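You operate a simulated robot arm through the tools that you are given. There is no shell and no other tool. Be economical: measure what you need, move in short steps, check, and stop when the job is done.

The job below is to be done with a simulated two-armed robot. You get a single attempt, and the scene is never put back.

JOB
Open the blue door, take the orange label roll on the top of the grade table and put it away on the high cupboard behind the blue door, then shut the door. Lift the yellow flap open. Any order will do.

Only the result counts: the job must be done as asked and must still hold three seconds after the hand-in. Knocking over, shifting, dropping, spilling or breaking anything else fails it.

ROBOT AND FRAMES
Two 7-joint arms with two-finger parallel grippers on one trunk, on a base that drives. Base frame: it is fixed to the floor where the robot stands at the start and does not move with it; the origin is under the middle of the robot, x ahead of it, y to its left, z up; the surface under the hand at the start is at about z = 80. Readings come in cm, rad, newtons and seconds.
The left shoulder is at the start at [7, 16.3, 97], the right one opposite. With the tool pointing down near the work surface each hand reaches from about 36 to 88 cm from the robot's upright axis, wherever it stands, measured 20 degrees to its own side. Places, roughly: blue door [90, 10, 180]; high cupboard behind the blue door [110, 10, 160]; orange label roll [-600, 500, 75]; yellow flap [60, -80, 80]. Payload 3.43 kg a hand.
The tool frame of a hand sits at the grasp point between the pads (the TCP): z along the fingers, y along the line on which they close. The tips reach 3.4 cm beyond it. Largest opening 12.8 cm; finger width 2.4, thickness 1.2; the body of the gripper, 4.8 by 13 cm, starts 9.6 cm behind the TCP.
Orientation is told as [roll, pitch, yaw] about the base's x, y, z axes, in that order, counted from this pose: with the fingers straight down and closing along the base's y, the tool's x points along the base's -x, its y along +y and its z along -z.

CONTROLS
- The arms move only by the tool nudge_tool. It takes "left_increments", "right_increments" or both (then of equal length, played together; a hand with none holds still); each is a list of rows, each an object (a shift or turn left out is 0, a gripper value left out holds the last) with "travel": the shift along the tool's x, y, z in units of 500 mm (1.0 is 500 mm), a list of three; "angular": the turn, a rotation vector about the tool's x, y, z in units of 45 degrees (1.0 is 45 degrees), a list of three; "claw": the gripper command, from -1 (shut) to 1 (fully open), values between in proportion. In form: [{"travel": [x, y, z], "angular": [wx, wy, wz], "claw": claw}, ...]. A call has 1 to 12 rows; each row is the pose to reach, as a shift and turn from the pose commanded when the call began, along the tool's axes at that moment. A call with a number of a shift or a turn outside -1 to 1 is refused whole. A row lasts 0.2 s, in which the tool goes at most 5 cm and 0.15 rad; a call with a longer step from one row to the next is refused whole, and so is a gripper value outside its range. Where a pose cannot be reached the arm comes as near as it can. A force on the tool above 40 N (or 10 N above the force at the start of the call, whichever is more), or a blocked arm, ends the call early, and 0.2 s more pass. Each finger travels about 15.3 cm/s and halts on what it meets, pressing with about 36 N; the grip force reading is that of the motor and also rises with nothing between the fingers. The clock runs only during rows and for 0.2 s after the last one: add rows that repeat a pose to give the fingers time. The reply holds the time, the measured pose of the TCP, the force on the tool along the base axes, the opening and the grip force, in the units named above and with some noise, with the torque about the TCP (base axes, N m) and any sound that the robot's microphone picked up.
- Cameras (640 x 400 px; columns grow to the right, rows downward): "scene" is now at [13.62, -1.14, 126.53]; the picture's right is [-0.11, -0.99, 0.00], its down [0.12, -0.01, -0.99] and it looks along [0.99, -0.11, 0.12] (base axes); focal length 214 px, centre (320, 200). "left" rides on the left gripper at [7.6, 1.1, -16] in its tool frame; the picture's right is [-0.15, 0.99, 0.00], its down [-0.88, -0.13, -0.46] and it looks along [-0.45, -0.07, 0.89] (tool axes); focal length 234 px, centre (320, 200). "right" rides on the right gripper at [7.6, -1.1, -16] in its tool frame; the picture's right is [0.15, 0.99, 0.00], its down [-0.88, 0.13, -0.46] and it looks along [-0.45, 0.07, 0.89] (tool axes); focal length 234 px, centre (320, 200). There is no depth. A picture from a camera that has moved, and an enlarged one, comes with that camera's place and axes in the base frame and with its lens.
- grab_frame(camera): a new picture of that camera. No time passes.
- raise_lower(by): slides the trunk up (or, below 0, down) by that many cm; the arms and the scene camera ride with it, the base frame stays. It gives what a move gives, with no picture.
- roll_base(legs): drives the robot by 1 to 6 legs, each [ahead, left, turn to the left] in cm, cm and rad, along the robot's own axes; the way and the turn of a leg run together, so that a leg with both is an arc; at most 150 cm and 3.142 rad a leg. The arms and the cameras ride along, it lands a little off, and it stops where it bumps. It gives what a move gives.
- aim_head(pan, tilt): turns the head with the scene camera to pan (to the left, within 1.501 rad either way) and tilt (down, from -0.506 to 1.204), counted from straight ahead of the robot. It gives what a move gives.
- enlarge(camera, box): a new picture of the part [left, top, right, bottom] of that camera's present view, enlarged. No time passes.
- sign_off(): hands the job in; it is judged then, once.

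Work in short steps. Places have to be worked out from the pictures, the camera data and where the tool is seen: move nearer, look again, correct. Check each grasp and each placing, and mend what went wrong. You have 165 turns and 122 pictures in all, those below and enlarged ones among them. Open the grippers and draw the arms clear of the work before you hand the job in, unless the task says otherwise; then end with one line.

The tools are called after "Request:" by a JSON object that holds its "op" and its "data". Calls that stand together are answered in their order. nudge_tool: Moves the arms, as the interface text tells. Its arguments: {"type":"object","properties":{"left_increments":{"type":"array","items":{"type":"object","properties":{"travel":{"type":"array","items":{"type":"number"}},"angular":{"type":"array","items":{"type":"number"}},"claw":{"type":"number"}}}},"right_increments":{"type":"array","items":{"type":"object","properties":{"travel":{"type":"array","items":{"type":"number"}},"angular":{"type":"array","items":{"type":"number"}},"claw":{"type":"number"}}}}},"required":[]} The other tools are called the same way: raise_lower (by) slides the trunk up or down; roll_base (legs) drives the base; aim_head (pan, tilt) turns the head that bears the scene camera; grab_frame (camera) takes a picture; enlarge (camera, box) takes an enlarged picture of a part of a camera's view; sign_off () hands the job in.

At the start:

```text
clock: 0.0
left_ee_pos: [62.96, 10.4, 100.0]
left_orientation: [0.0, 0.0, 0.0]
left_force: [0.6, 0.9, -0.1]
left_wrist_torque: [0.04, -0.01, 0.02]
left_opening: 12.8
left_grasp_force: 0.1
right_ee_pos: [50.95, -47.84, 114.92]
right_orientation: [0.0, 0.0, 0.0]
right_force: [0.4, -0.4, -0.3]
right_wrist_torque: [0.02, -0.02, 0.03]
right_opening: 12.8
right_grasp_force: 0.1
trunk travel left (down, up): [-45.0, 49.0]
robot x, y, heading: [-0.34, -0.25, 0.0]
head pan, tilt: [-0.115, -0.126]
```

scene: 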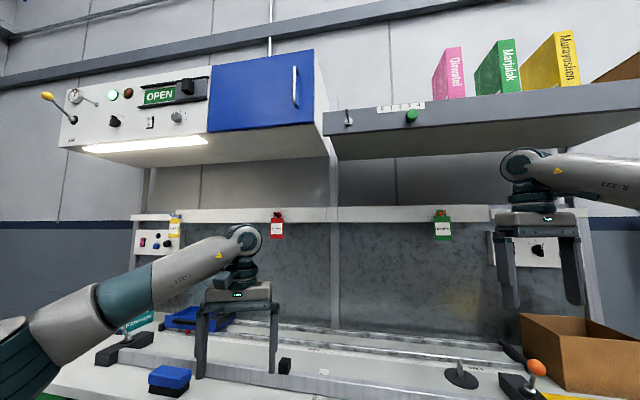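
right: 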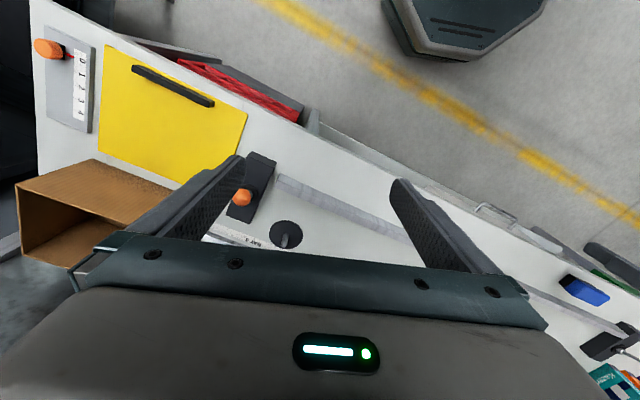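
left: 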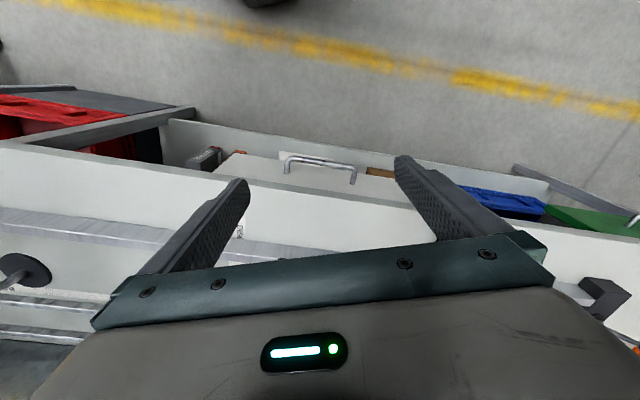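

The start pictures show the blue door with a vertical handle and the yellow flap with a black bar handle. I'll turn the head toward the flap to see it better.

Request:
{"op": "aim_head", "data": {"pan": -0.9, "tilt": 0.5}}

Request:
{"op": "grab_frame", "data": {"camera": "scene"}}

Request:
{"op": "enlarge", "data": {"camera": "right", "box": [0, 0, 320, 200]}}

```text
clock: 1.1
left_ee_pos: [62.9, 10.33, 100.08]
left_orientation: [-0.001, -0.001, 0.0]
left_force: [-0.5, 0.5, -0.2]
left_wrist_torque: [0.02, -0.02, -0.01]
left_opening: 12.81
left_grasp_force: 0.0
right_ee_pos: [51.08, -47.86, 114.89]
right_orientation: [0.0, 0.0, 0.0]
right_force: [-0.3, 0.3, 0.1]
right_wrist_torque: [-0.02, -0.02, 0.03]
right_opening: 12.8
right_grasp_force: 0.1
trunk travel left (down, up): [-45.0, 49.0]
robot x, y, heading: [0.19, 0.25, 0.004]
head pan, tilt: [-0.901, 0.499]
```

```text
118 pictures are left
camera scene: at [10.72, -7.28, 120.82], right [-0.78, -0.62, 0.0], down [-0.3, 0.37, -0.88], along [0.55, -0.69, -0.48], focal length 214 px, centre (320, 200)
```

scene: 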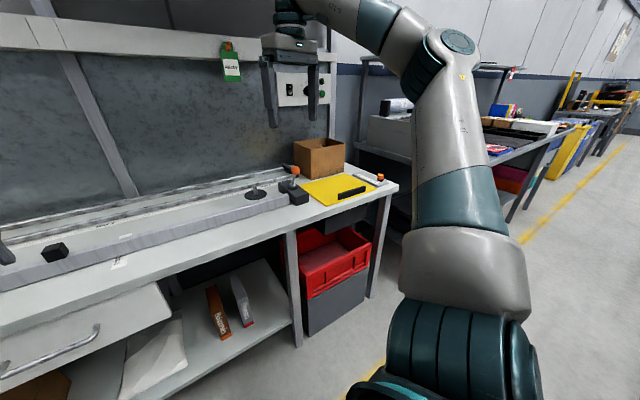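

```text
2.00 times, centred on (160, 100) of right
camera zoom: at [43.38, -48.91, 130.92], right [-0.15, 0.99, 0.0], down [0.88, 0.13, 0.46], along [0.45, 0.07, -0.89], focal length 468 px, centre (640, 400)
```

zoom: 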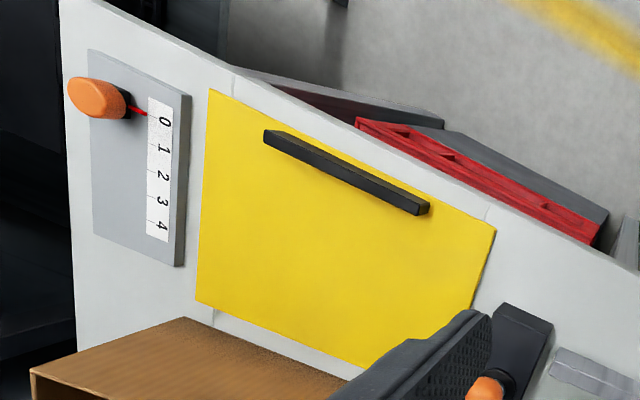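

The flap (about 27 x 22 cm) appears yawed about -0.28 rad, with the bar near [48, -76, 82] and the hinge on the far side. I'll turn the robot square to the bench and shift right so the right hand reaches well.

Request:
{"op": "roll_base", "data": {"legs": [[0, 0, -0.28], [0, -22, 0]]}}

Request:
{"op": "aim_head", "data": {"pan": -0.6, "tilt": 0.6}}

Request:
{"op": "grab_frame", "data": {"camera": "right"}}

Request:
{"op": "grab_frame", "data": {"camera": "scene"}}

```text
clock: 3.7
left_ee_pos: [57.42, -28.67, 100.0]
left_orientation: [0.001, 0.001, -0.279]
left_force: [0.4, -1.0, 0.9]
left_wrist_torque: [0.02, -0.03, 0.01]
left_opening: 12.81
left_grasp_force: 0.1
right_ee_pos: [29.64, -81.21, 114.98]
right_orientation: [-0.001, -0.001, -0.283]
right_force: [-0.8, 0.1, -0.6]
right_wrist_torque: [0.04, -0.04, -0.04]
right_opening: 12.82
right_grasp_force: 0.1
trunk travel left (down, up): [-45.0, 49.0]
robot x, y, heading: [-6.3, -21.04, -0.283]
head pan, tilt: [-0.901, 0.499]
```

```text
clock: 4.5
left_ee_pos: [57.38, -28.49, 99.9]
left_orientation: [-0.001, 0.001, -0.281]
left_force: [-0.2, -0.4, -1.0]
left_wrist_torque: [-0.03, -0.01, -0.01]
left_opening: 12.77
left_grasp_force: 0.0
right_ee_pos: [29.7, -81.11, 114.98]
right_orientation: [0.001, 0.001, -0.282]
right_force: [0.2, -0.7, -0.6]
right_wrist_torque: [0.02, -0.01, -0.01]
right_opening: 12.83
right_grasp_force: 0.1
trunk travel left (down, up): [-45.0, 49.0]
robot x, y, heading: [-6.14, -20.69, -0.279]
head pan, tilt: [-0.6, 0.6]
```

```text
116 pictures are left
camera right: at [21.99, -80.03, 130.94], right [0.13, 0.99, 0.0], down [0.88, -0.12, 0.46], along [0.45, -0.06, -0.89], focal length 234 px, centre (320, 200)
```

right: 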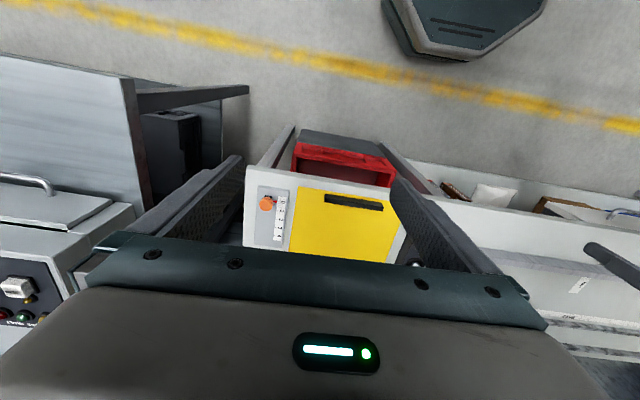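

```text
115 pictures are left
camera scene: at [4.42, -29.35, 119.9], right [-0.77, -0.63, 0.0], down [-0.36, 0.44, -0.83], along [0.52, -0.64, -0.56], focal length 214 px, centre (320, 200)
```

scene: 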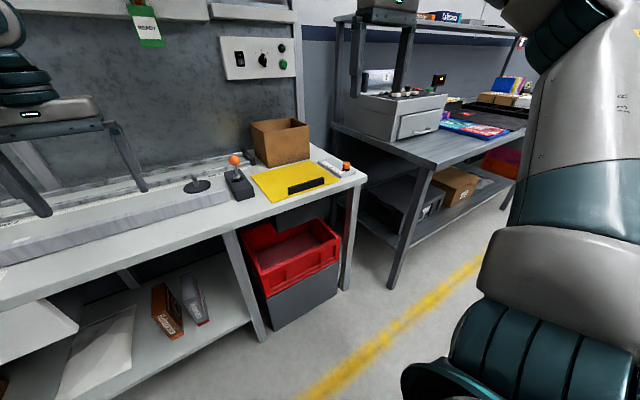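

The bar runs along about yaw -0.3 with its centre near [48.5, -75.7, 82]. I'll bring the right hand above it and start turning so the fingers close across the bar.

Request:
{"op": "nudge_tool", "data": {"right_increments": [{"travel": [-0.05, 0.03, 0.03], "angular": [0, 0, -0.18]}, {"travel": [-0.1, 0.06, 0.06], "angular": [0, 0, -0.36]}, {"travel": [-0.15, 0.09, 0.09], "angular": [0, 0, -0.54]}, {"travel": [-0.2, 0.12, 0.13], "angular": [0, 0, -0.72]}, {"travel": [-0.25, 0.15, 0.17], "angular": [0, 0, -0.9]}, {"travel": [-0.29, 0.18, 0.21], "angular": [0, 0, -1]}, {"travel": [-0.332, 0.212, 0.24], "angular": [0, 0, -1]}]}}

Request:
{"op": "nudge_tool", "data": {"right_increments": [{"angular": [0, 0, -0.18]}, {"angular": [0, 0, -0.36]}, {"angular": [0, 0, -0.54]}, {"angular": [0, 0, -0.72]}, {"angular": [0, 0, -0.9]}, {"angular": [0, 0, -1]}]}}

Request:
{"op": "grab_frame", "data": {"camera": "right"}}

Request:
{"op": "enlarge", "data": {"camera": "scene", "box": [200, 120, 400, 245]}}

```text
clock: 6.1
left_ee_pos: [57.28, -28.59, 99.91]
left_orientation: [0.0, 0.0, -0.281]
left_force: [-0.1, -0.5, 0.3]
left_wrist_torque: [-0.01, -0.01, -0.02]
left_opening: 12.81
left_grasp_force: 0.0
right_ee_pos: [40.86, -66.33, 100.56]
right_orientation: [-0.001, -0.003, 0.502]
right_force: [-0.5, 1.3, 0.7]
right_wrist_torque: [0.0, 0.0, 0.0]
right_opening: 12.8
right_grasp_force: 0.0
right hand out of reach, approached as far as the arm can: row 3, 4, 5, 6, 7
trunk travel left (down, up): [-45.0, 49.0]
robot x, y, heading: [-6.43, -20.85, -0.288]
head pan, tilt: [-0.6, 0.6]
```

```text
clock: 7.5
left_ee_pos: [57.19, -28.57, 99.98]
left_orientation: [0.002, 0.0, -0.28]
left_force: [-0.2, -0.1, 0.7]
left_wrist_torque: [0.0, 0.04, 0.02]
left_opening: 12.81
left_grasp_force: 0.0
right_ee_pos: [28.84, -49.22, 96.72]
right_orientation: [-0.003, 0.0, 1.278]
right_force: [0.2, 0.6, 0.3]
right_wrist_torque: [-0.01, -0.03, -0.01]
right_opening: 12.8
right_grasp_force: 0.0
right hand out of reach, approached as far as the arm can: row 1, 2, 3, 4, 5, 6
trunk travel left (down, up): [-45.0, 49.0]
robot x, y, heading: [-6.42, -20.96, -0.285]
head pan, tilt: [-0.6, 0.6]
```

```text
114 pictures are left
camera right: at [27.75, -56.75, 112.6], right [-0.99, 0.14, 0.0], down [0.13, 0.88, 0.46], along [0.07, 0.45, -0.89], focal length 234 px, centre (320, 200)
```

right: 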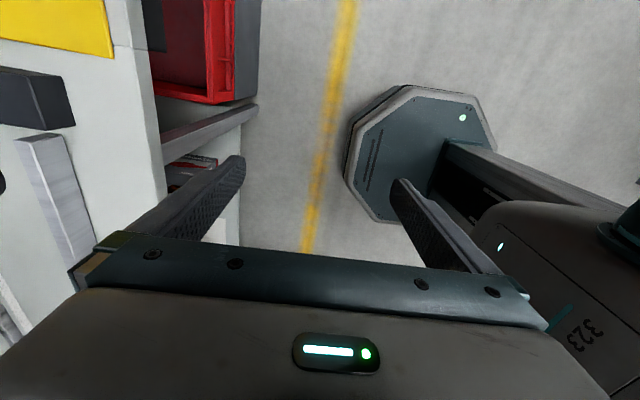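

```text
3.20 times, centred on (300, 182) of scene
camera zoom: at [4.43, -29.35, 119.9], right [-0.77, -0.64, 0.0], down [-0.36, 0.44, -0.82], along [0.52, -0.64, -0.57], focal length 686 px, centre (384, 256)
```

zoom: 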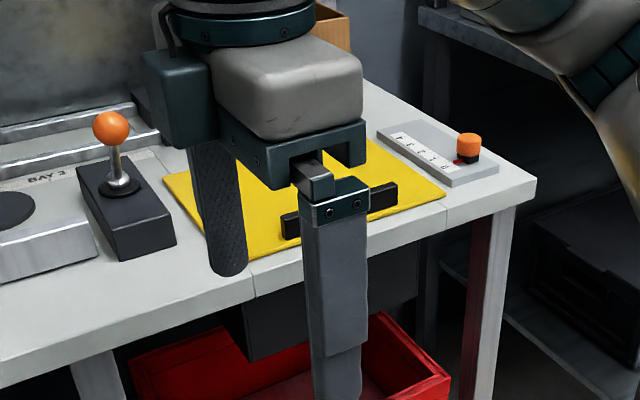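

That turn direction runs out of reach. I'll turn back the other way, toward yaw about -1.85.

Request:
{"op": "nudge_tool", "data": {"right_increments": [{"angular": [0, 0, 0.18]}, {"angular": [0, 0, 0.36]}, {"angular": [0, 0, 0.54]}, {"angular": [0, 0, 0.72]}, {"angular": [0, 0, 0.9]}, {"angular": [0, 0, 1]}]}}

Request:
{"op": "nudge_tool", "data": {"right_increments": [{"angular": [0, 0, 0.18]}, {"angular": [0, 0, 0.36]}, {"angular": [0, 0, 0.54]}, {"angular": [0, 0, 0.72]}, {"angular": [0, 0, 0.9]}, {"angular": [0, 0, 1]}, {"angular": [0, 0, 1]}]}}

Request:
{"op": "nudge_tool", "data": {"right_increments": [{"angular": [0, 0, 0.18]}, {"angular": [0, 0, 0.36]}, {"angular": [0, 0, 0.54]}, {"angular": [0, 0, 0.72]}, {"angular": [0, 0, 0.9]}, {"angular": [0, 0, 1]}, {"angular": [0, 0, 1]}]}}

Request:
{"op": "nudge_tool", "data": {"right_increments": [{"angular": [0, 0, 0.18]}, {"angular": [0, 0, 0.36]}, {"angular": [0, 0, 0.54]}, {"angular": [0, 0, 0.72]}, {"angular": [0, 0, 0.9]}, {"angular": [0, 0, 1]}, {"angular": [0, 0, 1]}]}}

Request:
{"op": "grab_frame", "data": {"camera": "right"}}

Request:
{"op": "enlarge", "data": {"camera": "scene", "box": [200, 120, 400, 245]}}

```text
clock: 8.9
left_ee_pos: [57.27, -28.6, 99.82]
left_orientation: [0.0, 0.0, -0.282]
left_force: [0.3, -0.2, -0.9]
left_wrist_torque: [-0.04, 0.01, -0.01]
left_opening: 12.78
left_grasp_force: 0.0
right_ee_pos: [28.98, -49.26, 96.46]
right_orientation: [0.0, -0.001, 0.502]
right_force: [-0.6, 0.4, 0.2]
right_wrist_torque: [-0.03, -0.01, 0.01]
right_opening: 12.82
right_grasp_force: 0.0
trunk travel left (down, up): [-45.0, 49.0]
robot x, y, heading: [-6.31, -20.72, -0.289]
head pan, tilt: [-0.6, 0.6]
```

```text
clock: 10.5
left_ee_pos: [57.35, -28.52, 100.03]
left_orientation: [0.0, 0.0, -0.28]
left_force: [-0.4, -0.1, 0.0]
left_wrist_torque: [-0.02, -0.03, 0.01]
left_opening: 12.82
left_grasp_force: 0.2
right_ee_pos: [29.07, -49.35, 96.44]
right_orientation: [0.001, -0.001, -0.283]
right_force: [0.0, -0.1, 0.4]
right_wrist_torque: [-0.01, 0.01, -0.02]
right_opening: 12.81
right_grasp_force: 0.1
trunk travel left (down, up): [-45.0, 49.0]
robot x, y, heading: [-5.88, -21.22, -0.28]
head pan, tilt: [-0.6, 0.6]
```

```text
clock: 12.1
left_ee_pos: [57.27, -28.49, 99.93]
left_orientation: [0.001, 0.0, -0.28]
left_force: [0.1, 1.2, -0.5]
left_wrist_torque: [0.0, 0.01, -0.01]
left_opening: 12.8
left_grasp_force: 0.2
right_ee_pos: [29.03, -49.38, 96.49]
right_orientation: [0.002, -0.001, -1.068]
right_force: [1.3, -0.1, -0.5]
right_wrist_torque: [-0.01, -0.03, -0.02]
right_opening: 12.79
right_grasp_force: 0.1
trunk travel left (down, up): [-45.0, 49.0]
robot x, y, heading: [-6.12, -21.29, -0.277]
head pan, tilt: [-0.6, 0.6]
```

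```text
clock: 13.7
left_ee_pos: [57.38, -28.53, 100.0]
left_orientation: [0.0, 0.0, -0.28]
left_force: [0.1, 0.6, -0.3]
left_wrist_torque: [0.01, -0.02, 0.01]
left_opening: 12.78
left_grasp_force: 0.0
right_ee_pos: [29.04, -49.33, 96.57]
right_orientation: [-0.001, -0.001, -1.852]
right_force: [0.9, 0.7, 0.2]
right_wrist_torque: [0.04, 0.01, 0.0]
right_opening: 12.83
right_grasp_force: 0.0
trunk travel left (down, up): [-45.0, 49.0]
robot x, y, heading: [-5.84, -21.25, -0.276]
head pan, tilt: [-0.6, 0.6]
```

```text
112 pictures are left
camera right: at [29.98, -41.64, 112.39], right [0.99, -0.14, 0.0], down [-0.12, -0.88, 0.46], along [-0.06, -0.45, -0.89], focal length 234 px, centre (320, 200)
```

right: 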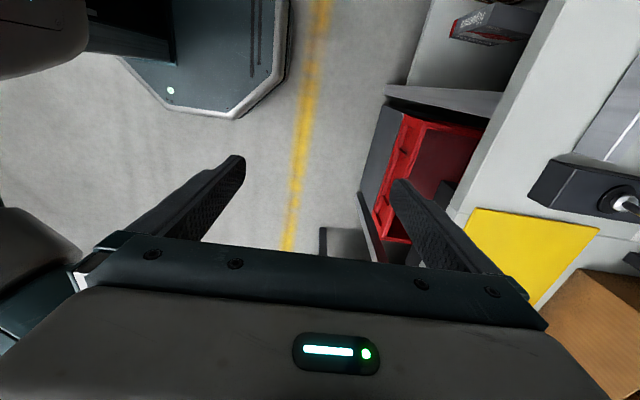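

```text
3.20 times, centred on (300, 182) of scene
camera zoom: at [4.43, -29.36, 119.9], right [-0.77, -0.64, 0.0], down [-0.36, 0.44, -0.82], along [0.52, -0.64, -0.57], focal length 686 px, centre (384, 256)
```

zoom: 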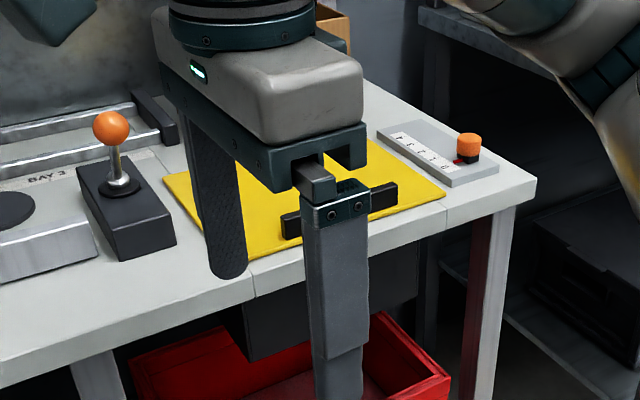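

Now yaw is right (-1.85). I'll move over the bar with clearance, fingers around z≈98.

Request:
{"op": "nudge_tool", "data": {"right_increments": [{"travel": [-0.0, 0.0, -0.08]}, {"travel": [-0.05, 0.065, -0.1]}, {"travel": [-0.1, 0.13, -0.1]}, {"travel": [-0.15, 0.195, -0.1]}, {"travel": [-0.2, 0.26, -0.1]}, {"travel": [-0.25, 0.325, -0.1]}, {"travel": [-0.3, 0.39, -0.1]}, {"travel": [-0.35, 0.455, -0.1]}, {"travel": [-0.4, 0.52, -0.1]}]}}

Request:
{"op": "grab_frame", "data": {"camera": "right"}}

Request:
{"op": "enlarge", "data": {"camera": "scene", "box": [200, 80, 440, 230]}}

```text
clock: 15.7
left_ee_pos: [57.45, -28.59, 99.9]
left_orientation: [-0.001, 0.002, -0.282]
left_force: [0.7, 0.2, 0.1]
left_wrist_torque: [-0.01, 0.02, 0.02]
left_opening: 12.78
left_grasp_force: 0.1
right_ee_pos: [48.47, -75.81, 101.49]
right_orientation: [-0.001, 0.0, -1.852]
right_force: [-0.8, -0.8, 0.2]
right_wrist_torque: [-0.01, 0.02, 0.0]
right_opening: 12.78
right_grasp_force: 0.1
trunk travel left (down, up): [-45.0, 49.0]
robot x, y, heading: [-6.07, -21.06, -0.282]
head pan, tilt: [-0.6, 0.6]
```

```text
110 pictures are left
camera right: at [49.43, -68.2, 117.43], right [0.99, -0.13, 0.0], down [-0.12, -0.88, 0.46], along [-0.06, -0.45, -0.89], focal length 234 px, centre (320, 200)
```

right: 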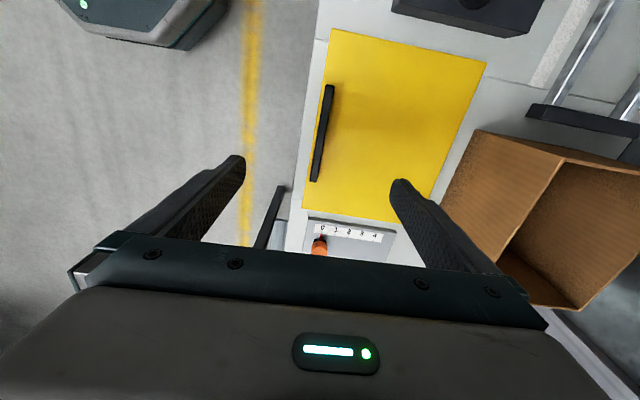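

```text
2.67 times, centred on (320, 155) of scene
camera zoom: at [4.51, -29.39, 119.89], right [-0.77, -0.64, 0.0], down [-0.36, 0.44, -0.82], along [0.52, -0.64, -0.57], focal length 572 px, centre (320, 320)
```

zoom: 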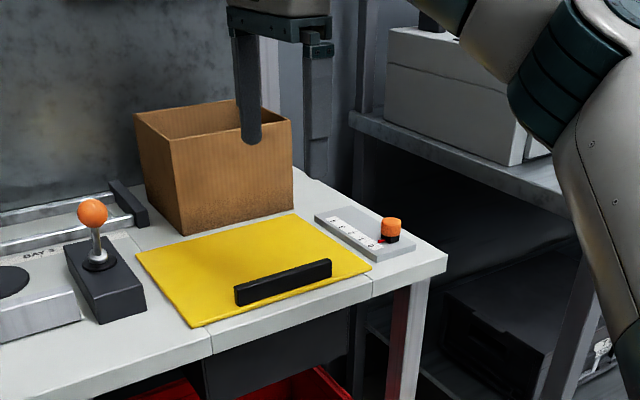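

The bar is solid, about 14 long, centred at [48.7, -75.9]; the fingers straddle it. I'll narrow the opening and descend until the tips are near z≈81.6.

Request:
{"op": "nudge_tool", "data": {"right_increments": [{"travel": [0, 0, 0.08], "claw": -0.1}, {"travel": [0, 0, 0.16], "claw": -0.1}, {"travel": [0, 0, 0.24], "claw": -0.1}, {"travel": [0, 0, 0.3], "claw": -0.1}, {"travel": [0, 0, 0.33], "claw": -0.1}]}}

Request:
{"op": "enlarge", "data": {"camera": "scene", "box": [200, 80, 440, 230]}}

Request:
{"op": "grab_frame", "data": {"camera": "right"}}

```text
clock: 16.9
left_ee_pos: [57.27, -28.68, 99.98]
left_orientation: [0.0, 0.0, -0.28]
left_force: [0.2, -0.4, 1.0]
left_wrist_torque: [0.04, 0.04, 0.01]
left_opening: 12.82
left_grasp_force: 0.0
right_ee_pos: [48.54, -75.8, 84.98]
right_orientation: [0.001, 0.001, -1.853]
right_force: [-0.5, 0.6, -0.5]
right_wrist_torque: [0.0, -0.03, -0.01]
right_opening: 5.78
right_grasp_force: 0.1
trunk travel left (down, up): [-45.0, 49.0]
robot x, y, heading: [-6.14, -20.72, -0.28]
head pan, tilt: [-0.6, 0.6]
```

```text
2.67 times, centred on (320, 155) of scene
camera zoom: at [4.44, -29.39, 119.9], right [-0.77, -0.64, 0.0], down [-0.36, 0.44, -0.82], along [0.52, -0.64, -0.57], focal length 572 px, centre (320, 320)
```

zoom: 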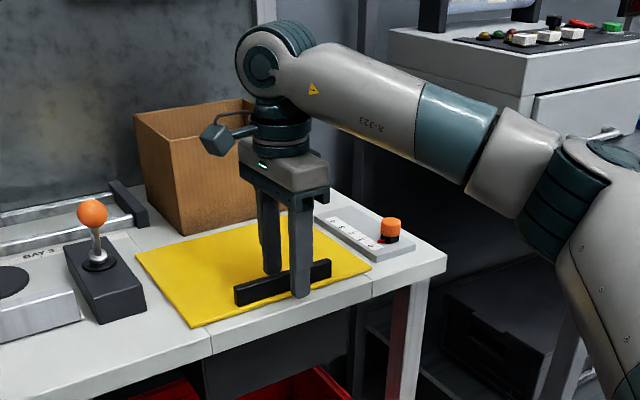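

```text
107 pictures are left
camera right: at [49.4, -68.19, 100.9], right [0.99, -0.13, 0.0], down [-0.12, -0.88, 0.46], along [-0.06, -0.45, -0.89], focal length 234 px, centre (320, 200)
```

right: 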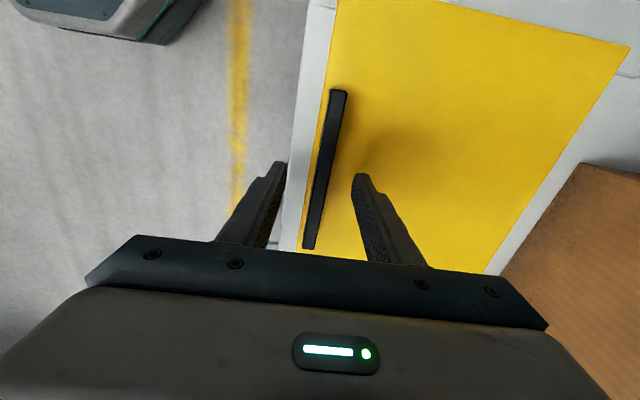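

The bar sits midway between the fingers. I lower 0.8 cm more and close.

Request:
{"op": "nudge_tool", "data": {"right_increments": [{"travel": [0, 0, 0.016], "claw": -0.1}, {"travel": [0, 0, 0.016], "claw": -1}, {"travel": [0, 0, 0.016], "claw": -1}, {"travel": [0, 0, 0.016], "claw": -1}, {"travel": [0, 0, 0.016], "claw": -1}]}}

Request:
{"op": "enlarge", "data": {"camera": "scene", "box": [200, 80, 440, 230]}}

```text
clock: 18.1
left_ee_pos: [57.32, -28.56, 99.92]
left_orientation: [0.0, -0.001, -0.281]
left_force: [0.3, -0.5, 0.4]
left_wrist_torque: [0.01, 0.03, 0.02]
left_opening: 12.78
left_grasp_force: 0.1
right_ee_pos: [48.54, -75.79, 84.12]
right_orientation: [0.002, -0.001, -1.854]
right_force: [7.3, -3.1, 6.1]
right_wrist_torque: [0.67, -0.44, -1.18]
right_opening: 1.24
right_grasp_force: 44.6
trunk travel left (down, up): [-45.0, 49.0]
robot x, y, heading: [-6.34, -21.0, -0.282]
head pan, tilt: [-0.6, 0.6]
```

```text
2.67 times, centred on (320, 155) of scene
camera zoom: at [4.47, -29.36, 119.9], right [-0.77, -0.64, 0.0], down [-0.36, 0.44, -0.82], along [0.52, -0.64, -0.57], focal length 572 px, centre (320, 320)
```

zoom: 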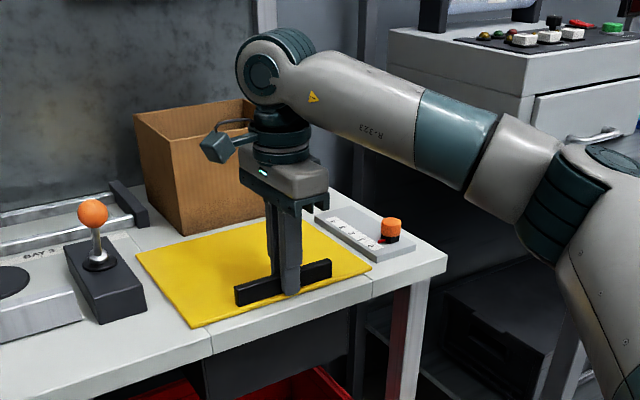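

The grip holds (1.24 cm). Hinge is about 20.5 cm further on at z≈80; I lift along that arc by 20 degrees, turning the tool with it.

Request:
{"op": "nudge_tool", "data": {"right_increments": [{"travel": [0, 0.0085, -0.0354], "angular": [0.111, 0, 0], "claw": -1}, {"travel": [0, 0.0201, -0.07], "angular": [0.222, 0, 0], "claw": -1}, {"travel": [0, 0.0347, -0.1034], "angular": [0.333, 0, 0], "claw": -1}, {"travel": [0, 0.0521, -0.1354], "angular": [0.444, 0, 0], "claw": -1}]}}

Request:
{"op": "grab_frame", "data": {"camera": "scene"}}

```text
clock: 19.1
left_ee_pos: [57.38, -28.59, 99.96]
left_orientation: [-0.001, 0.0, -0.283]
left_force: [0.2, 0.3, -0.2]
left_wrist_torque: [0.01, 0.01, 0.03]
left_opening: 12.81
left_grasp_force: 0.1
right_ee_pos: [50.93, -76.61, 90.97]
right_orientation: [-0.349, -0.001, -1.855]
right_force: [0.1, -2.7, 2.4]
right_wrist_torque: [-1.72, -0.17, -0.84]
right_opening: 1.2
right_grasp_force: 45.1
trunk travel left (down, up): [-45.0, 49.0]
robot x, y, heading: [-5.87, -21.21, -0.283]
head pan, tilt: [-0.6, 0.6]
```

```text
105 pictures are left
camera scene: at [4.43, -29.31, 119.9], right [-0.77, -0.63, 0.0], down [-0.36, 0.44, -0.83], along [0.52, -0.64, -0.56], focal length 214 px, centre (320, 200)
```

scene: 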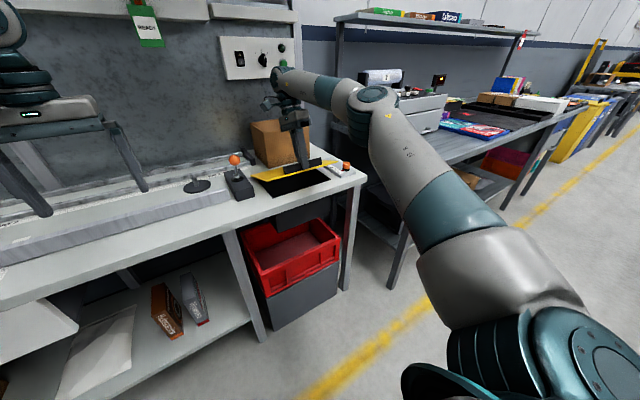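

The flap rises with little force. I continue the same arc another 25 degrees.

Request:
{"op": "nudge_tool", "data": {"right_increments": [{"travel": [0, 0.0085, -0.0354], "angular": [0.111, 0, 0], "claw": -1}, {"travel": [0, 0.0201, -0.07], "angular": [0.222, 0, 0], "claw": -1}, {"travel": [0, 0.0347, -0.1034], "angular": [0.333, 0, 0], "claw": -1}, {"travel": [0, 0.0521, -0.1354], "angular": [0.444, 0, 0], "claw": -1}, {"travel": [0, 0.0722, -0.1658], "angular": [0.556, 0, 0], "claw": -1}]}}

Request:
{"op": "enlarge", "data": {"camera": "scene", "box": [200, 50, 440, 200]}}

```text
clock: 19.5
left_ee_pos: [57.38, -28.84, 99.91]
left_orientation: [-0.001, -0.002, -0.283]
left_force: [0.4, 0.0, -0.3]
left_wrist_torque: [-0.07, 0.0, 0.0]
left_opening: 12.79
left_grasp_force: 0.1
right_ee_pos: [51.64, -76.05, 92.25]
right_orientation: [-0.371, 0.055, -1.846]
right_force: [-5.6, -14.7, -8.2]
right_wrist_torque: [0.18, 1.1, -1.08]
right_opening: 1.35
right_grasp_force: 44.6
right hand out of reach, approached as far as the arm can: row 1
trunk travel left (down, up): [-45.0, 49.0]
robot x, y, heading: [-5.84, -20.89, -0.286]
head pan, tilt: [-0.6, 0.6]
stopped in row 1 (right hand): the force on the tool passed its limit at 82 N (the readings are from after the stop); the commanded pose is now the measured one
```

```text
2.67 times, centred on (320, 125) of scene
camera zoom: at [4.48, -29.42, 119.87], right [-0.77, -0.63, 0.0], down [-0.36, 0.44, -0.82], along [0.52, -0.64, -0.57], focal length 572 px, centre (320, 400)
```

zoom: 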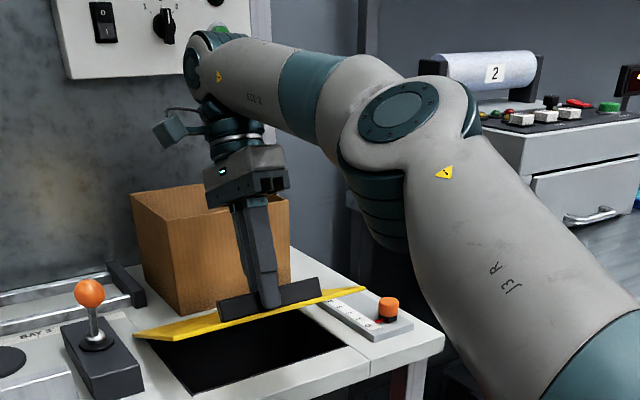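

The arm hit its limit with the forearm horizontal; a raised trunk and closer base would make that wrist angle easier. I lower the flap along the arc, then release to re-posture.

Request:
{"op": "nudge_tool", "data": {"right_increments": [{"travel": [0, -0.0054, 0.036], "angular": [-0.111, 0, 0], "claw": -1}, {"travel": [0, -0.0077, 0.0724], "angular": [-0.222, 0, 0], "claw": -1}, {"travel": [0, -0.0067, 0.1088], "angular": [-0.333, 0, 0], "claw": -1}, {"travel": [0, -0.0026, 0.145], "angular": [-0.444, 0, 0], "claw": -1}]}}

Request:
{"op": "enlarge", "data": {"camera": "scene", "box": [200, 50, 440, 200]}}

```text
clock: 20.5
left_ee_pos: [57.05, -29.18, 100.01]
left_orientation: [0.005, -0.002, -0.284]
left_force: [0.0, 0.7, 0.2]
left_wrist_torque: [-0.03, 0.03, 0.0]
left_opening: 12.77
left_grasp_force: 0.1
right_ee_pos: [48.91, -75.18, 85.42]
right_orientation: [-0.023, 0.063, -1.844]
right_force: [-19.6, -29.0, -6.7]
right_wrist_torque: [-0.56, 1.65, -0.93]
right_opening: 1.26
right_grasp_force: 45.2
trunk travel left (down, up): [-45.0, 49.0]
robot x, y, heading: [-6.27, -21.02, -0.288]
head pan, tilt: [-0.6, 0.6]
```

```text
2.67 times, centred on (320, 125) of scene
camera zoom: at [4.21, -29.85, 119.89], right [-0.77, -0.63, 0.0], down [-0.36, 0.44, -0.82], along [0.52, -0.64, -0.57], focal length 572 px, centre (320, 400)
```

zoom: 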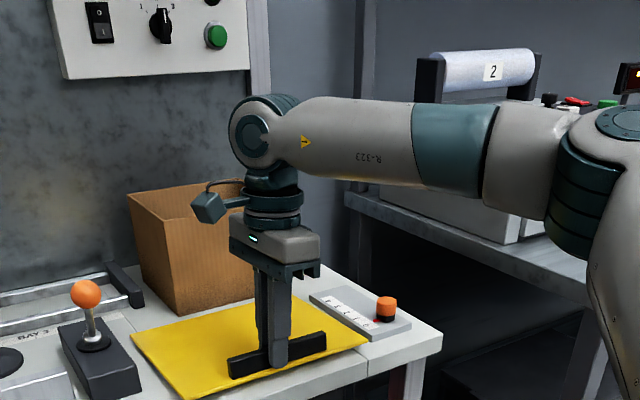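

The flap is nearly down. I open the right gripper, lift clear, and draw the left arm back at the same time.

Request:
{"op": "nudge_tool", "data": {"right_increments": [{"claw": -0.2}, {"claw": -0.1}, {"claw": -0.1}, {"travel": [0, 0, -0.06], "claw": -0.1}, {"travel": [0, 0, -0.15], "claw": -0.1}, {"travel": [0, 0, -0.2], "claw": -0.1}, {"travel": [0, 0, -0.25], "claw": -0.1}], "left_increments": [{"travel": [0, 0, -0.05]}, {"travel": [0.07, 0, -0.05]}, {"travel": [0.14, 0, -0.05]}, {"travel": [0.21, 0, -0.05]}, {"travel": [0.28, 0, -0.05]}, {"travel": [0.35, 0, -0.05]}, {"travel": [0.42, 0, -0.05]}]}}

Request:
{"op": "raise_lower", "data": {"by": 38}}

Request:
{"op": "grab_frame", "data": {"camera": "right"}}

Request:
{"op": "grab_frame", "data": {"camera": "scene"}}

```text
clock: 22.1
left_ee_pos: [37.11, -22.83, 102.42]
left_orientation: [0.0, -0.001, -0.284]
left_force: [-0.2, -0.8, -0.8]
left_wrist_torque: [-0.02, -0.02, -0.05]
left_opening: 12.79
left_grasp_force: 0.0
right_ee_pos: [49.42, -75.26, 98.11]
right_orientation: [-0.017, 0.062, -1.838]
right_force: [-0.1, -0.4, 0.4]
right_wrist_torque: [0.02, 0.0, 0.0]
right_opening: 5.76
right_grasp_force: 0.1
trunk travel left (down, up): [-45.0, 49.0]
robot x, y, heading: [-5.96, -20.95, -0.283]
head pan, tilt: [-0.6, 0.6]
```

```text
clock: 25.8
left_ee_pos: [37.17, -22.78, 140.48]
left_orientation: [0.0, 0.0, -0.286]
left_force: [0.5, 0.8, 0.5]
left_wrist_torque: [0.03, -0.02, 0.01]
left_opening: 12.82
left_grasp_force: 0.0
right_ee_pos: [49.42, -75.27, 136.11]
right_orientation: [-0.02, 0.062, -1.839]
right_force: [0.2, 0.1, 0.0]
right_wrist_torque: [-0.03, -0.02, 0.0]
right_opening: 5.76
right_grasp_force: 0.1
trunk travel left (down, up): [-83.0, 11.0]
robot x, y, heading: [-6.14, -20.87, -0.28]
head pan, tilt: [-0.6, 0.6]
```

```text
102 pictures are left
camera right: at [50.33, -68.67, 152.5], right [0.99, -0.12, -0.01], down [-0.11, -0.91, 0.4], along [-0.06, -0.39, -0.92], focal length 234 px, centre (320, 200)
```

right: 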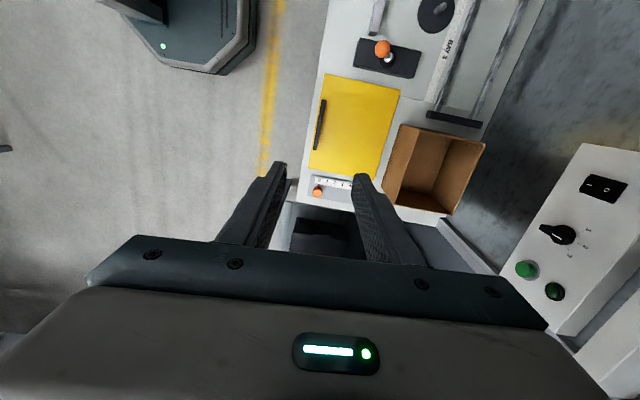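

```text
101 pictures are left
camera scene: at [4.4, -29.43, 157.9], right [-0.77, -0.63, 0.0], down [-0.36, 0.44, -0.82], along [0.52, -0.64, -0.57], focal length 214 px, centre (320, 200)
```

scene: 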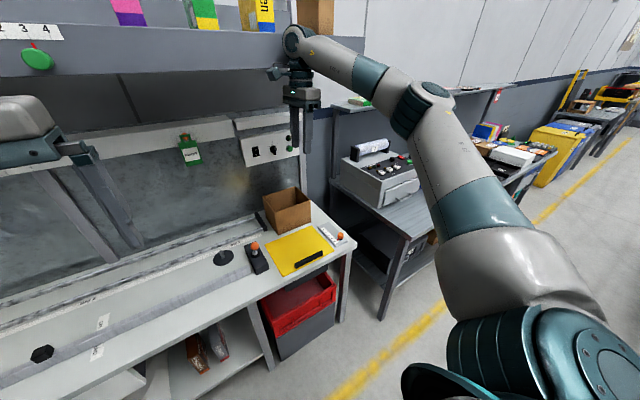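

The flap is closed again. I lower the right hand and pull it back as I'll then drive 18 cm nearer.

Request:
{"op": "nudge_tool", "data": {"right_increments": [{"travel": [0, -0.04, 0.08]}, {"travel": [0, -0.08, 0.16]}, {"travel": [0, -0.12, 0.24]}, {"travel": [0, -0.16, 0.32]}, {"travel": [0, -0.2, 0.4]}, {"travel": [0, -0.24, 0.48]}, {"travel": [0, -0.28, 0.55]}, {"travel": [0, -0.32, 0.62]}, {"travel": [0, -0.36, 0.69]}]}}

Request:
{"op": "roll_base", "data": {"legs": [[18, -3, 0]]}}

Request:
{"op": "grab_frame", "data": {"camera": "right"}}

Request:
{"op": "grab_frame", "data": {"camera": "scene"}}

```text
clock: 27.8
left_ee_pos: [37.12, -22.88, 140.35]
left_orientation: [0.0, 0.0, -0.283]
left_force: [0.2, -0.2, 0.0]
left_wrist_torque: [0.01, 0.02, -0.01]
left_opening: 12.77
left_grasp_force: 0.0
right_ee_pos: [32.01, -68.29, 102.04]
right_orientation: [-0.018, 0.064, -1.841]
right_force: [-0.2, -0.2, 0.0]
right_wrist_torque: [-0.01, 0.0, 0.01]
right_opening: 5.79
right_grasp_force: 0.0
trunk travel left (down, up): [-83.0, 11.0]
robot x, y, heading: [-6.11, -21.12, -0.287]
head pan, tilt: [-0.6, 0.6]
```

```text
clock: 29.3
left_ee_pos: [53.47, -30.59, 140.6]
left_orientation: [-0.002, -0.005, -0.282]
left_force: [0.6, 0.1, 0.0]
left_wrist_torque: [-0.01, -0.01, -0.02]
left_opening: 12.81
left_grasp_force: 0.0
right_ee_pos: [48.49, -76.15, 102.13]
right_orientation: [-0.019, 0.06, -1.839]
right_force: [-0.7, 0.4, 0.0]
right_wrist_torque: [0.01, -0.02, -0.02]
right_opening: 5.76
right_grasp_force: 0.1
trunk travel left (down, up): [-83.0, 11.0]
robot x, y, heading: [10.25, -29.07, -0.284]
head pan, tilt: [-0.6, 0.6]
```

```text
100 pictures are left
camera right: at [49.24, -69.45, 118.54], right [0.99, -0.12, -0.01], down [-0.11, -0.91, 0.4], along [-0.05, -0.39, -0.92], focal length 234 px, centre (320, 200)
```

right: 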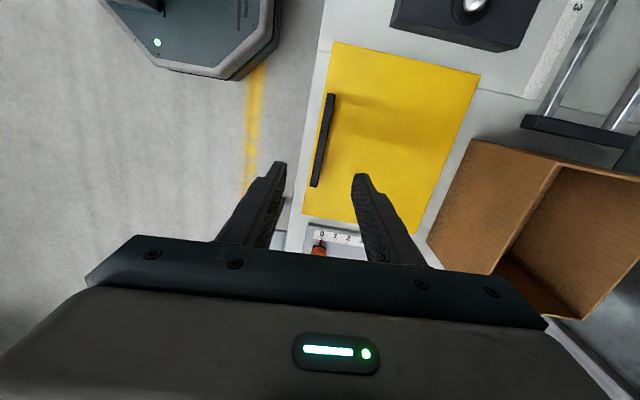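

```text
99 pictures are left
camera scene: at [20.62, -37.22, 157.94], right [-0.77, -0.63, 0.0], down [-0.36, 0.44, -0.83], along [0.52, -0.64, -0.56], focal length 214 px, centre (320, 200)
```

scene: 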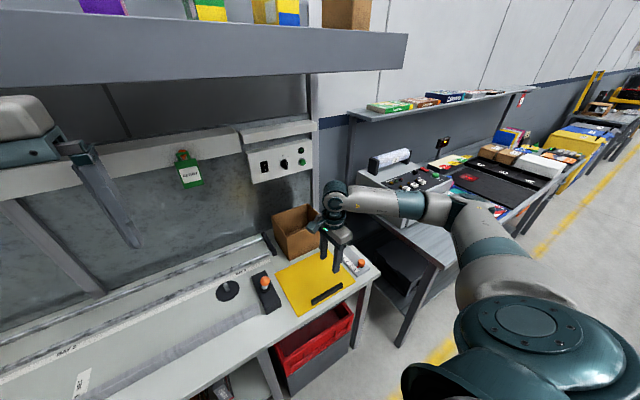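

Positioned over the bar again; I straighten the small tilt and descend to the grip height, then close.

Request:
{"op": "nudge_tool", "data": {"right_increments": [{"travel": [0, 0, 0.08], "angular": [-0.023, -0.076, 0], "claw": -0.1}, {"travel": [0, 0, 0.16], "angular": [-0.023, -0.076, 0]}, {"travel": [0, 0, 0.24], "angular": [-0.023, -0.076, 0]}, {"travel": [0, 0, 0.31], "angular": [-0.023, -0.076, 0]}, {"travel": [0, 0, 0.34], "angular": [-0.023, -0.076, 0]}, {"travel": [0, 0, 0.36], "angular": [-0.023, -0.076, 0]}]}}

Request:
{"op": "grab_frame", "data": {"camera": "right"}}

```text
clock: 30.7
left_ee_pos: [53.48, -30.59, 140.53]
left_orientation: [-0.002, -0.002, -0.283]
left_force: [-0.3, -0.3, 0.1]
left_wrist_torque: [-0.01, -0.03, 0.03]
left_opening: 12.81
left_grasp_force: 0.0
right_ee_pos: [48.64, -75.0, 84.15]
right_orientation: [0.0, 0.002, -1.838]
right_force: [0.3, -1.0, 4.1]
right_wrist_torque: [-0.06, -0.02, -0.01]
right_opening: 5.73
right_grasp_force: 0.0
trunk travel left (down, up): [-83.0, 11.0]
robot x, y, heading: [10.58, -29.0, -0.283]
head pan, tilt: [-0.6, 0.6]
```

```text
98 pictures are left
camera right: at [49.37, -67.33, 100.14], right [0.99, -0.12, 0.0], down [-0.11, -0.88, 0.45], along [-0.05, -0.45, -0.89], focal length 234 px, centre (320, 200)
```

right: 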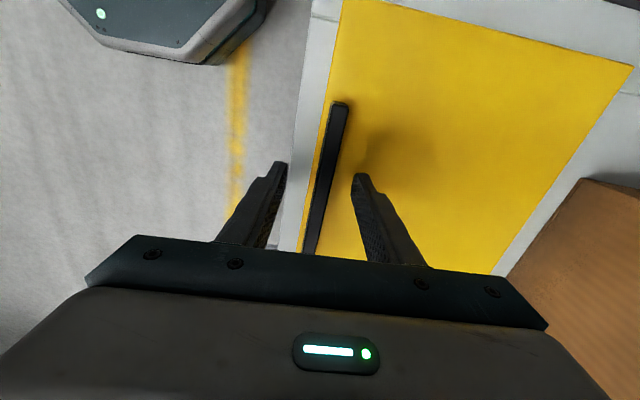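

Closing, then arcing 30 degrees.

Request:
{"op": "nudge_tool", "data": {"right_increments": [{"claw": -1}, {"claw": -1}, {"claw": -1}, {"claw": -1}, {"travel": [0, 0.0085, -0.0354], "angular": [0.111, 0, 0], "claw": -1}, {"travel": [0, 0.0201, -0.07], "angular": [0.222, 0, 0], "claw": -1}, {"travel": [0, 0.0347, -0.1034], "angular": [0.333, 0, 0], "claw": -1}, {"travel": [0, 0.0521, -0.1354], "angular": [0.444, 0, 0], "claw": -1}, {"travel": [0, 0.0722, -0.1658], "angular": [0.556, 0, 0], "claw": -1}, {"travel": [0, 0.095, -0.194], "angular": [0.667, 0, 0], "claw": -1}]}}

Request:
{"op": "grab_frame", "data": {"camera": "scene"}}

```text
clock: 32.9
left_ee_pos: [53.53, -30.63, 140.41]
left_orientation: [-0.001, -0.001, -0.283]
left_force: [-0.5, 0.0, 0.6]
left_wrist_torque: [0.0, 0.02, -0.03]
left_opening: 12.79
left_grasp_force: 0.1
right_ee_pos: [52.96, -76.28, 93.86]
right_orientation: [-0.527, 0.002, -1.84]
right_force: [2.5, 1.9, 4.5]
right_wrist_torque: [0.26, -1.36, -1.54]
right_opening: 1.26
right_grasp_force: 45.0
trunk travel left (down, up): [-83.0, 11.0]
robot x, y, heading: [10.77, -28.95, -0.287]
head pan, tilt: [-0.6, 0.6]
```

```text
97 pictures are left
camera scene: at [20.94, -37.24, 157.91], right [-0.77, -0.63, 0.0], down [-0.36, 0.44, -0.83], along [0.52, -0.64, -0.56], focal length 214 px, centre (320, 200)
```

scene: 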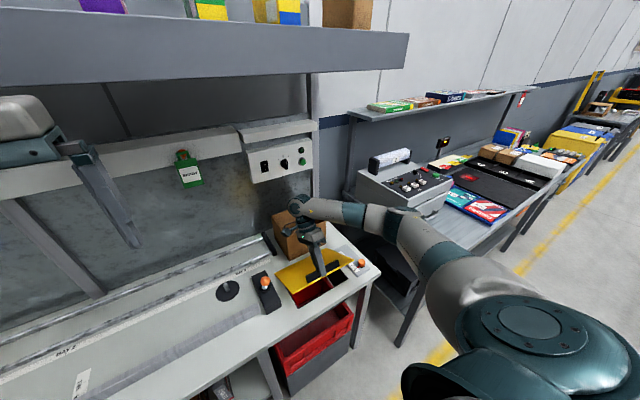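

Going well at 30 degrees. I check closeness of the hand to the cardboard box.

Request:
{"op": "enlarge", "data": {"camera": "scene", "box": [220, 150, 420, 275]}}

Request:
{"op": "grab_frame", "data": {"camera": "right"}}

```text
3.20 times, centred on (320, 212) of scene
camera zoom: at [20.94, -37.24, 157.91], right [-0.77, -0.63, 0.0], down [-0.36, 0.44, -0.83], along [0.52, -0.64, -0.56], focal length 686 px, centre (320, 160)
```

zoom: 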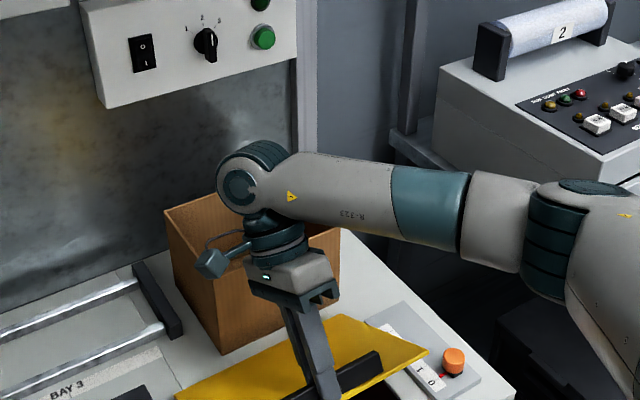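

```text
95 pictures are left
camera right: at [61.82, -70.81, 108.16], right [0.86, -0.08, -0.5], down [0.1, -0.94, 0.33], along [-0.5, -0.33, -0.8], focal length 234 px, centre (320, 200)
```

right: 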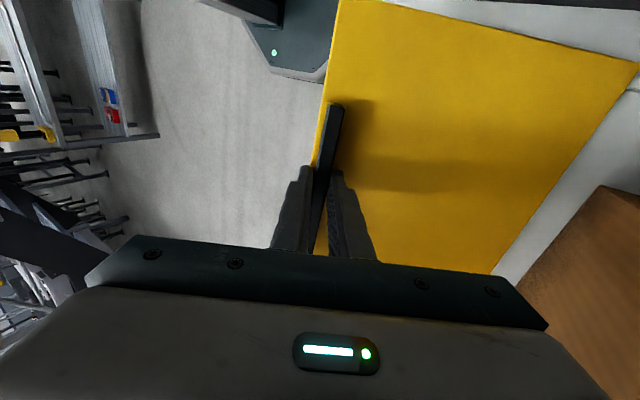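

The box top is about z 92 and the hand stays above 96 along the arc, so it clears. I continue 20 degrees.

Request:
{"op": "nudge_tool", "data": {"right_increments": [{"travel": [0, 0.0085, -0.0354], "angular": [0.111, 0, 0], "claw": -1}, {"travel": [0, 0.0201, -0.07], "angular": [0.222, 0, 0], "claw": -1}, {"travel": [0, 0.0347, -0.1034], "angular": [0.333, 0, 0], "claw": -1}, {"travel": [0, 0.0521, -0.1354], "angular": [0.444, 0, 0], "claw": -1}]}}

Request:
{"op": "enlarge", "data": {"camera": "scene", "box": [220, 150, 420, 275]}}

```text
clock: 33.9
left_ee_pos: [53.49, -30.79, 140.54]
left_orientation: [0.001, -0.001, -0.285]
left_force: [0.7, -0.2, 0.0]
left_wrist_torque: [0.01, -0.01, 0.0]
left_opening: 12.81
left_grasp_force: 0.2
right_ee_pos: [58.38, -78.02, 98.55]
right_orientation: [-0.871, -0.002, -1.84]
right_force: [-8.8, -12.2, 15.5]
right_wrist_torque: [-1.12, -0.41, -0.65]
right_opening: 1.22
right_grasp_force: 45.0
trunk travel left (down, up): [-83.0, 11.0]
robot x, y, heading: [10.26, -28.99, -0.288]
head pan, tilt: [-0.6, 0.6]
```

```text
3.20 times, centred on (320, 212) of scene
camera zoom: at [20.71, -37.32, 157.93], right [-0.77, -0.63, 0.0], down [-0.36, 0.44, -0.83], along [0.52, -0.64, -0.56], focal length 686 px, centre (320, 160)
```

zoom: 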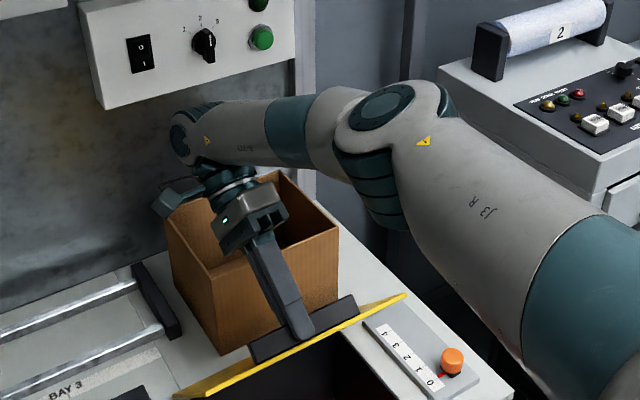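

At 50 degrees with moderate force. Another 15 degrees.

Request:
{"op": "nudge_tool", "data": {"right_increments": [{"travel": [0, 0.0085, -0.0354], "angular": [0.111, 0, 0], "claw": -1}, {"travel": [0, 0.0201, -0.07], "angular": [0.222, 0, 0], "claw": -1}, {"travel": [0, 0.0347, -0.1034], "angular": [0.333, 0, 0], "claw": -1}]}}

Request:
{"op": "enlarge", "data": {"camera": "scene", "box": [220, 150, 420, 275]}}

```text
clock: 34.2
left_ee_pos: [53.66, -30.63, 140.49]
left_orientation: [-0.003, -0.002, -0.285]
left_force: [-0.2, -0.3, 0.3]
left_wrist_torque: [-0.04, 0.02, 0.01]
left_opening: 12.82
left_grasp_force: 0.0
right_ee_pos: [58.51, -77.96, 98.42]
right_orientation: [-0.918, 0.014, -1.85]
right_force: [-5.3, -12.1, 10.0]
right_wrist_torque: [-0.33, -0.86, -1.43]
right_opening: 1.35
right_grasp_force: 45.4
right hand out of reach, approached as far as the arm can: row 1
trunk travel left (down, up): [-83.0, 11.0]
robot x, y, heading: [10.42, -29.22, -0.287]
head pan, tilt: [-0.6, 0.6]
stopped in row 1 (right hand): the force on the tool passed its limit at 54 N (the readings are from after the stop); the commanded pose is now the measured one
```

```text
3.20 times, centred on (320, 212) of scene
camera zoom: at [20.87, -37.26, 157.91], right [-0.77, -0.63, 0.0], down [-0.36, 0.44, -0.83], along [0.52, -0.64, -0.56], focal length 686 px, centre (320, 160)
```

zoom: 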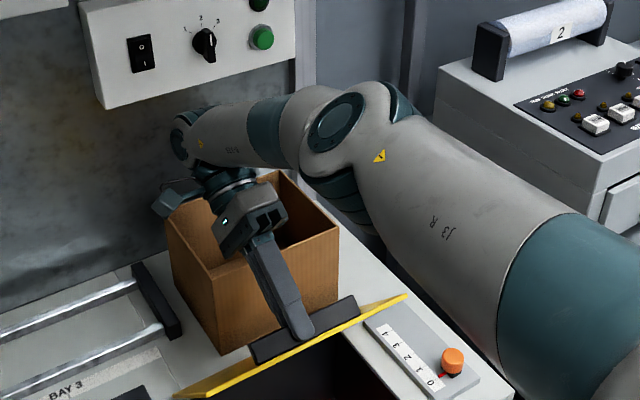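

The wrist limit stops at ~52 degrees, but the flap's underside now faces me. I'll bring the left hand, fingers shut and pointing down, in front of the flap's left part to push it on; first sideways at height.

Request:
{"op": "nudge_tool", "data": {"left_increments": [{"travel": [-0.01, -0.09, 0], "claw": -1}, {"travel": [-0.02, -0.18, 0], "claw": -1}, {"travel": [-0.03, -0.27, 0], "claw": -1}, {"travel": [-0.04, -0.36, 0], "claw": -1}, {"travel": [-0.05, -0.45, 0], "claw": -1}, {"travel": [-0.06, -0.54, 0], "claw": -1}, {"travel": [-0.06, -0.63, 0], "claw": -1}, {"travel": [-0.06, -0.72, 0], "claw": -1}]}}

Request:
{"op": "grab_frame", "data": {"camera": "scene"}}

Request:
{"op": "grab_frame", "data": {"camera": "left"}}

```text
clock: 36.0
left_ee_pos: [46.01, -66.5, 140.62]
left_orientation: [0.001, -0.004, -0.283]
left_force: [-0.7, 0.1, 0.3]
left_wrist_torque: [0.0, -0.06, -0.01]
left_opening: 0.0
left_grasp_force: 33.5
right_ee_pos: [58.27, -77.73, 98.27]
right_orientation: [-0.916, 0.021, -1.844]
right_force: [-9.1, -13.3, 10.6]
right_wrist_torque: [-1.35, -0.43, -0.01]
right_opening: 1.36
right_grasp_force: 45.1
trunk travel left (down, up): [-83.0, 11.0]
robot x, y, heading: [9.78, -28.58, -0.282]
head pan, tilt: [-0.6, 0.6]
```

```text
92 pictures are left
camera scene: at [20.41, -37.73, 157.91], right [-0.77, -0.63, 0.0], down [-0.36, 0.44, -0.83], along [0.52, -0.64, -0.56], focal length 214 px, centre (320, 200)
```

scene: 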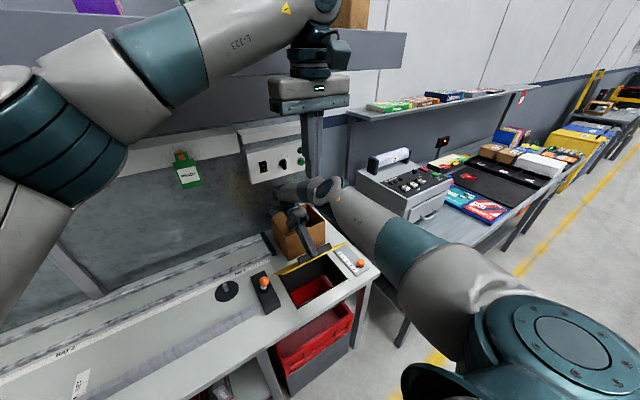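

```text
91 pictures are left
camera left: at [39.09, -63.33, 156.52], right [0.42, 0.91, 0.0], down [0.81, -0.37, 0.46], along [0.42, -0.19, -0.89], focal length 234 px, centre (320, 200)
```

left: 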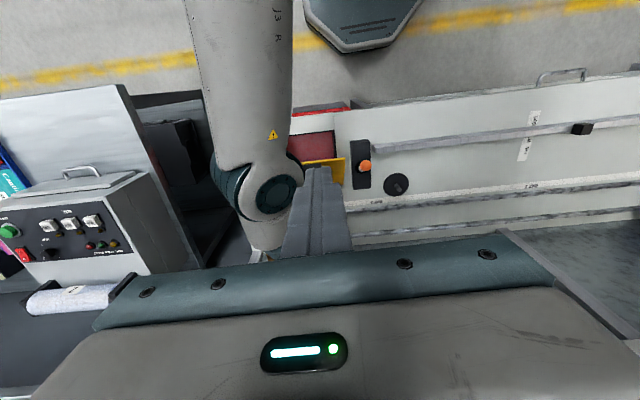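

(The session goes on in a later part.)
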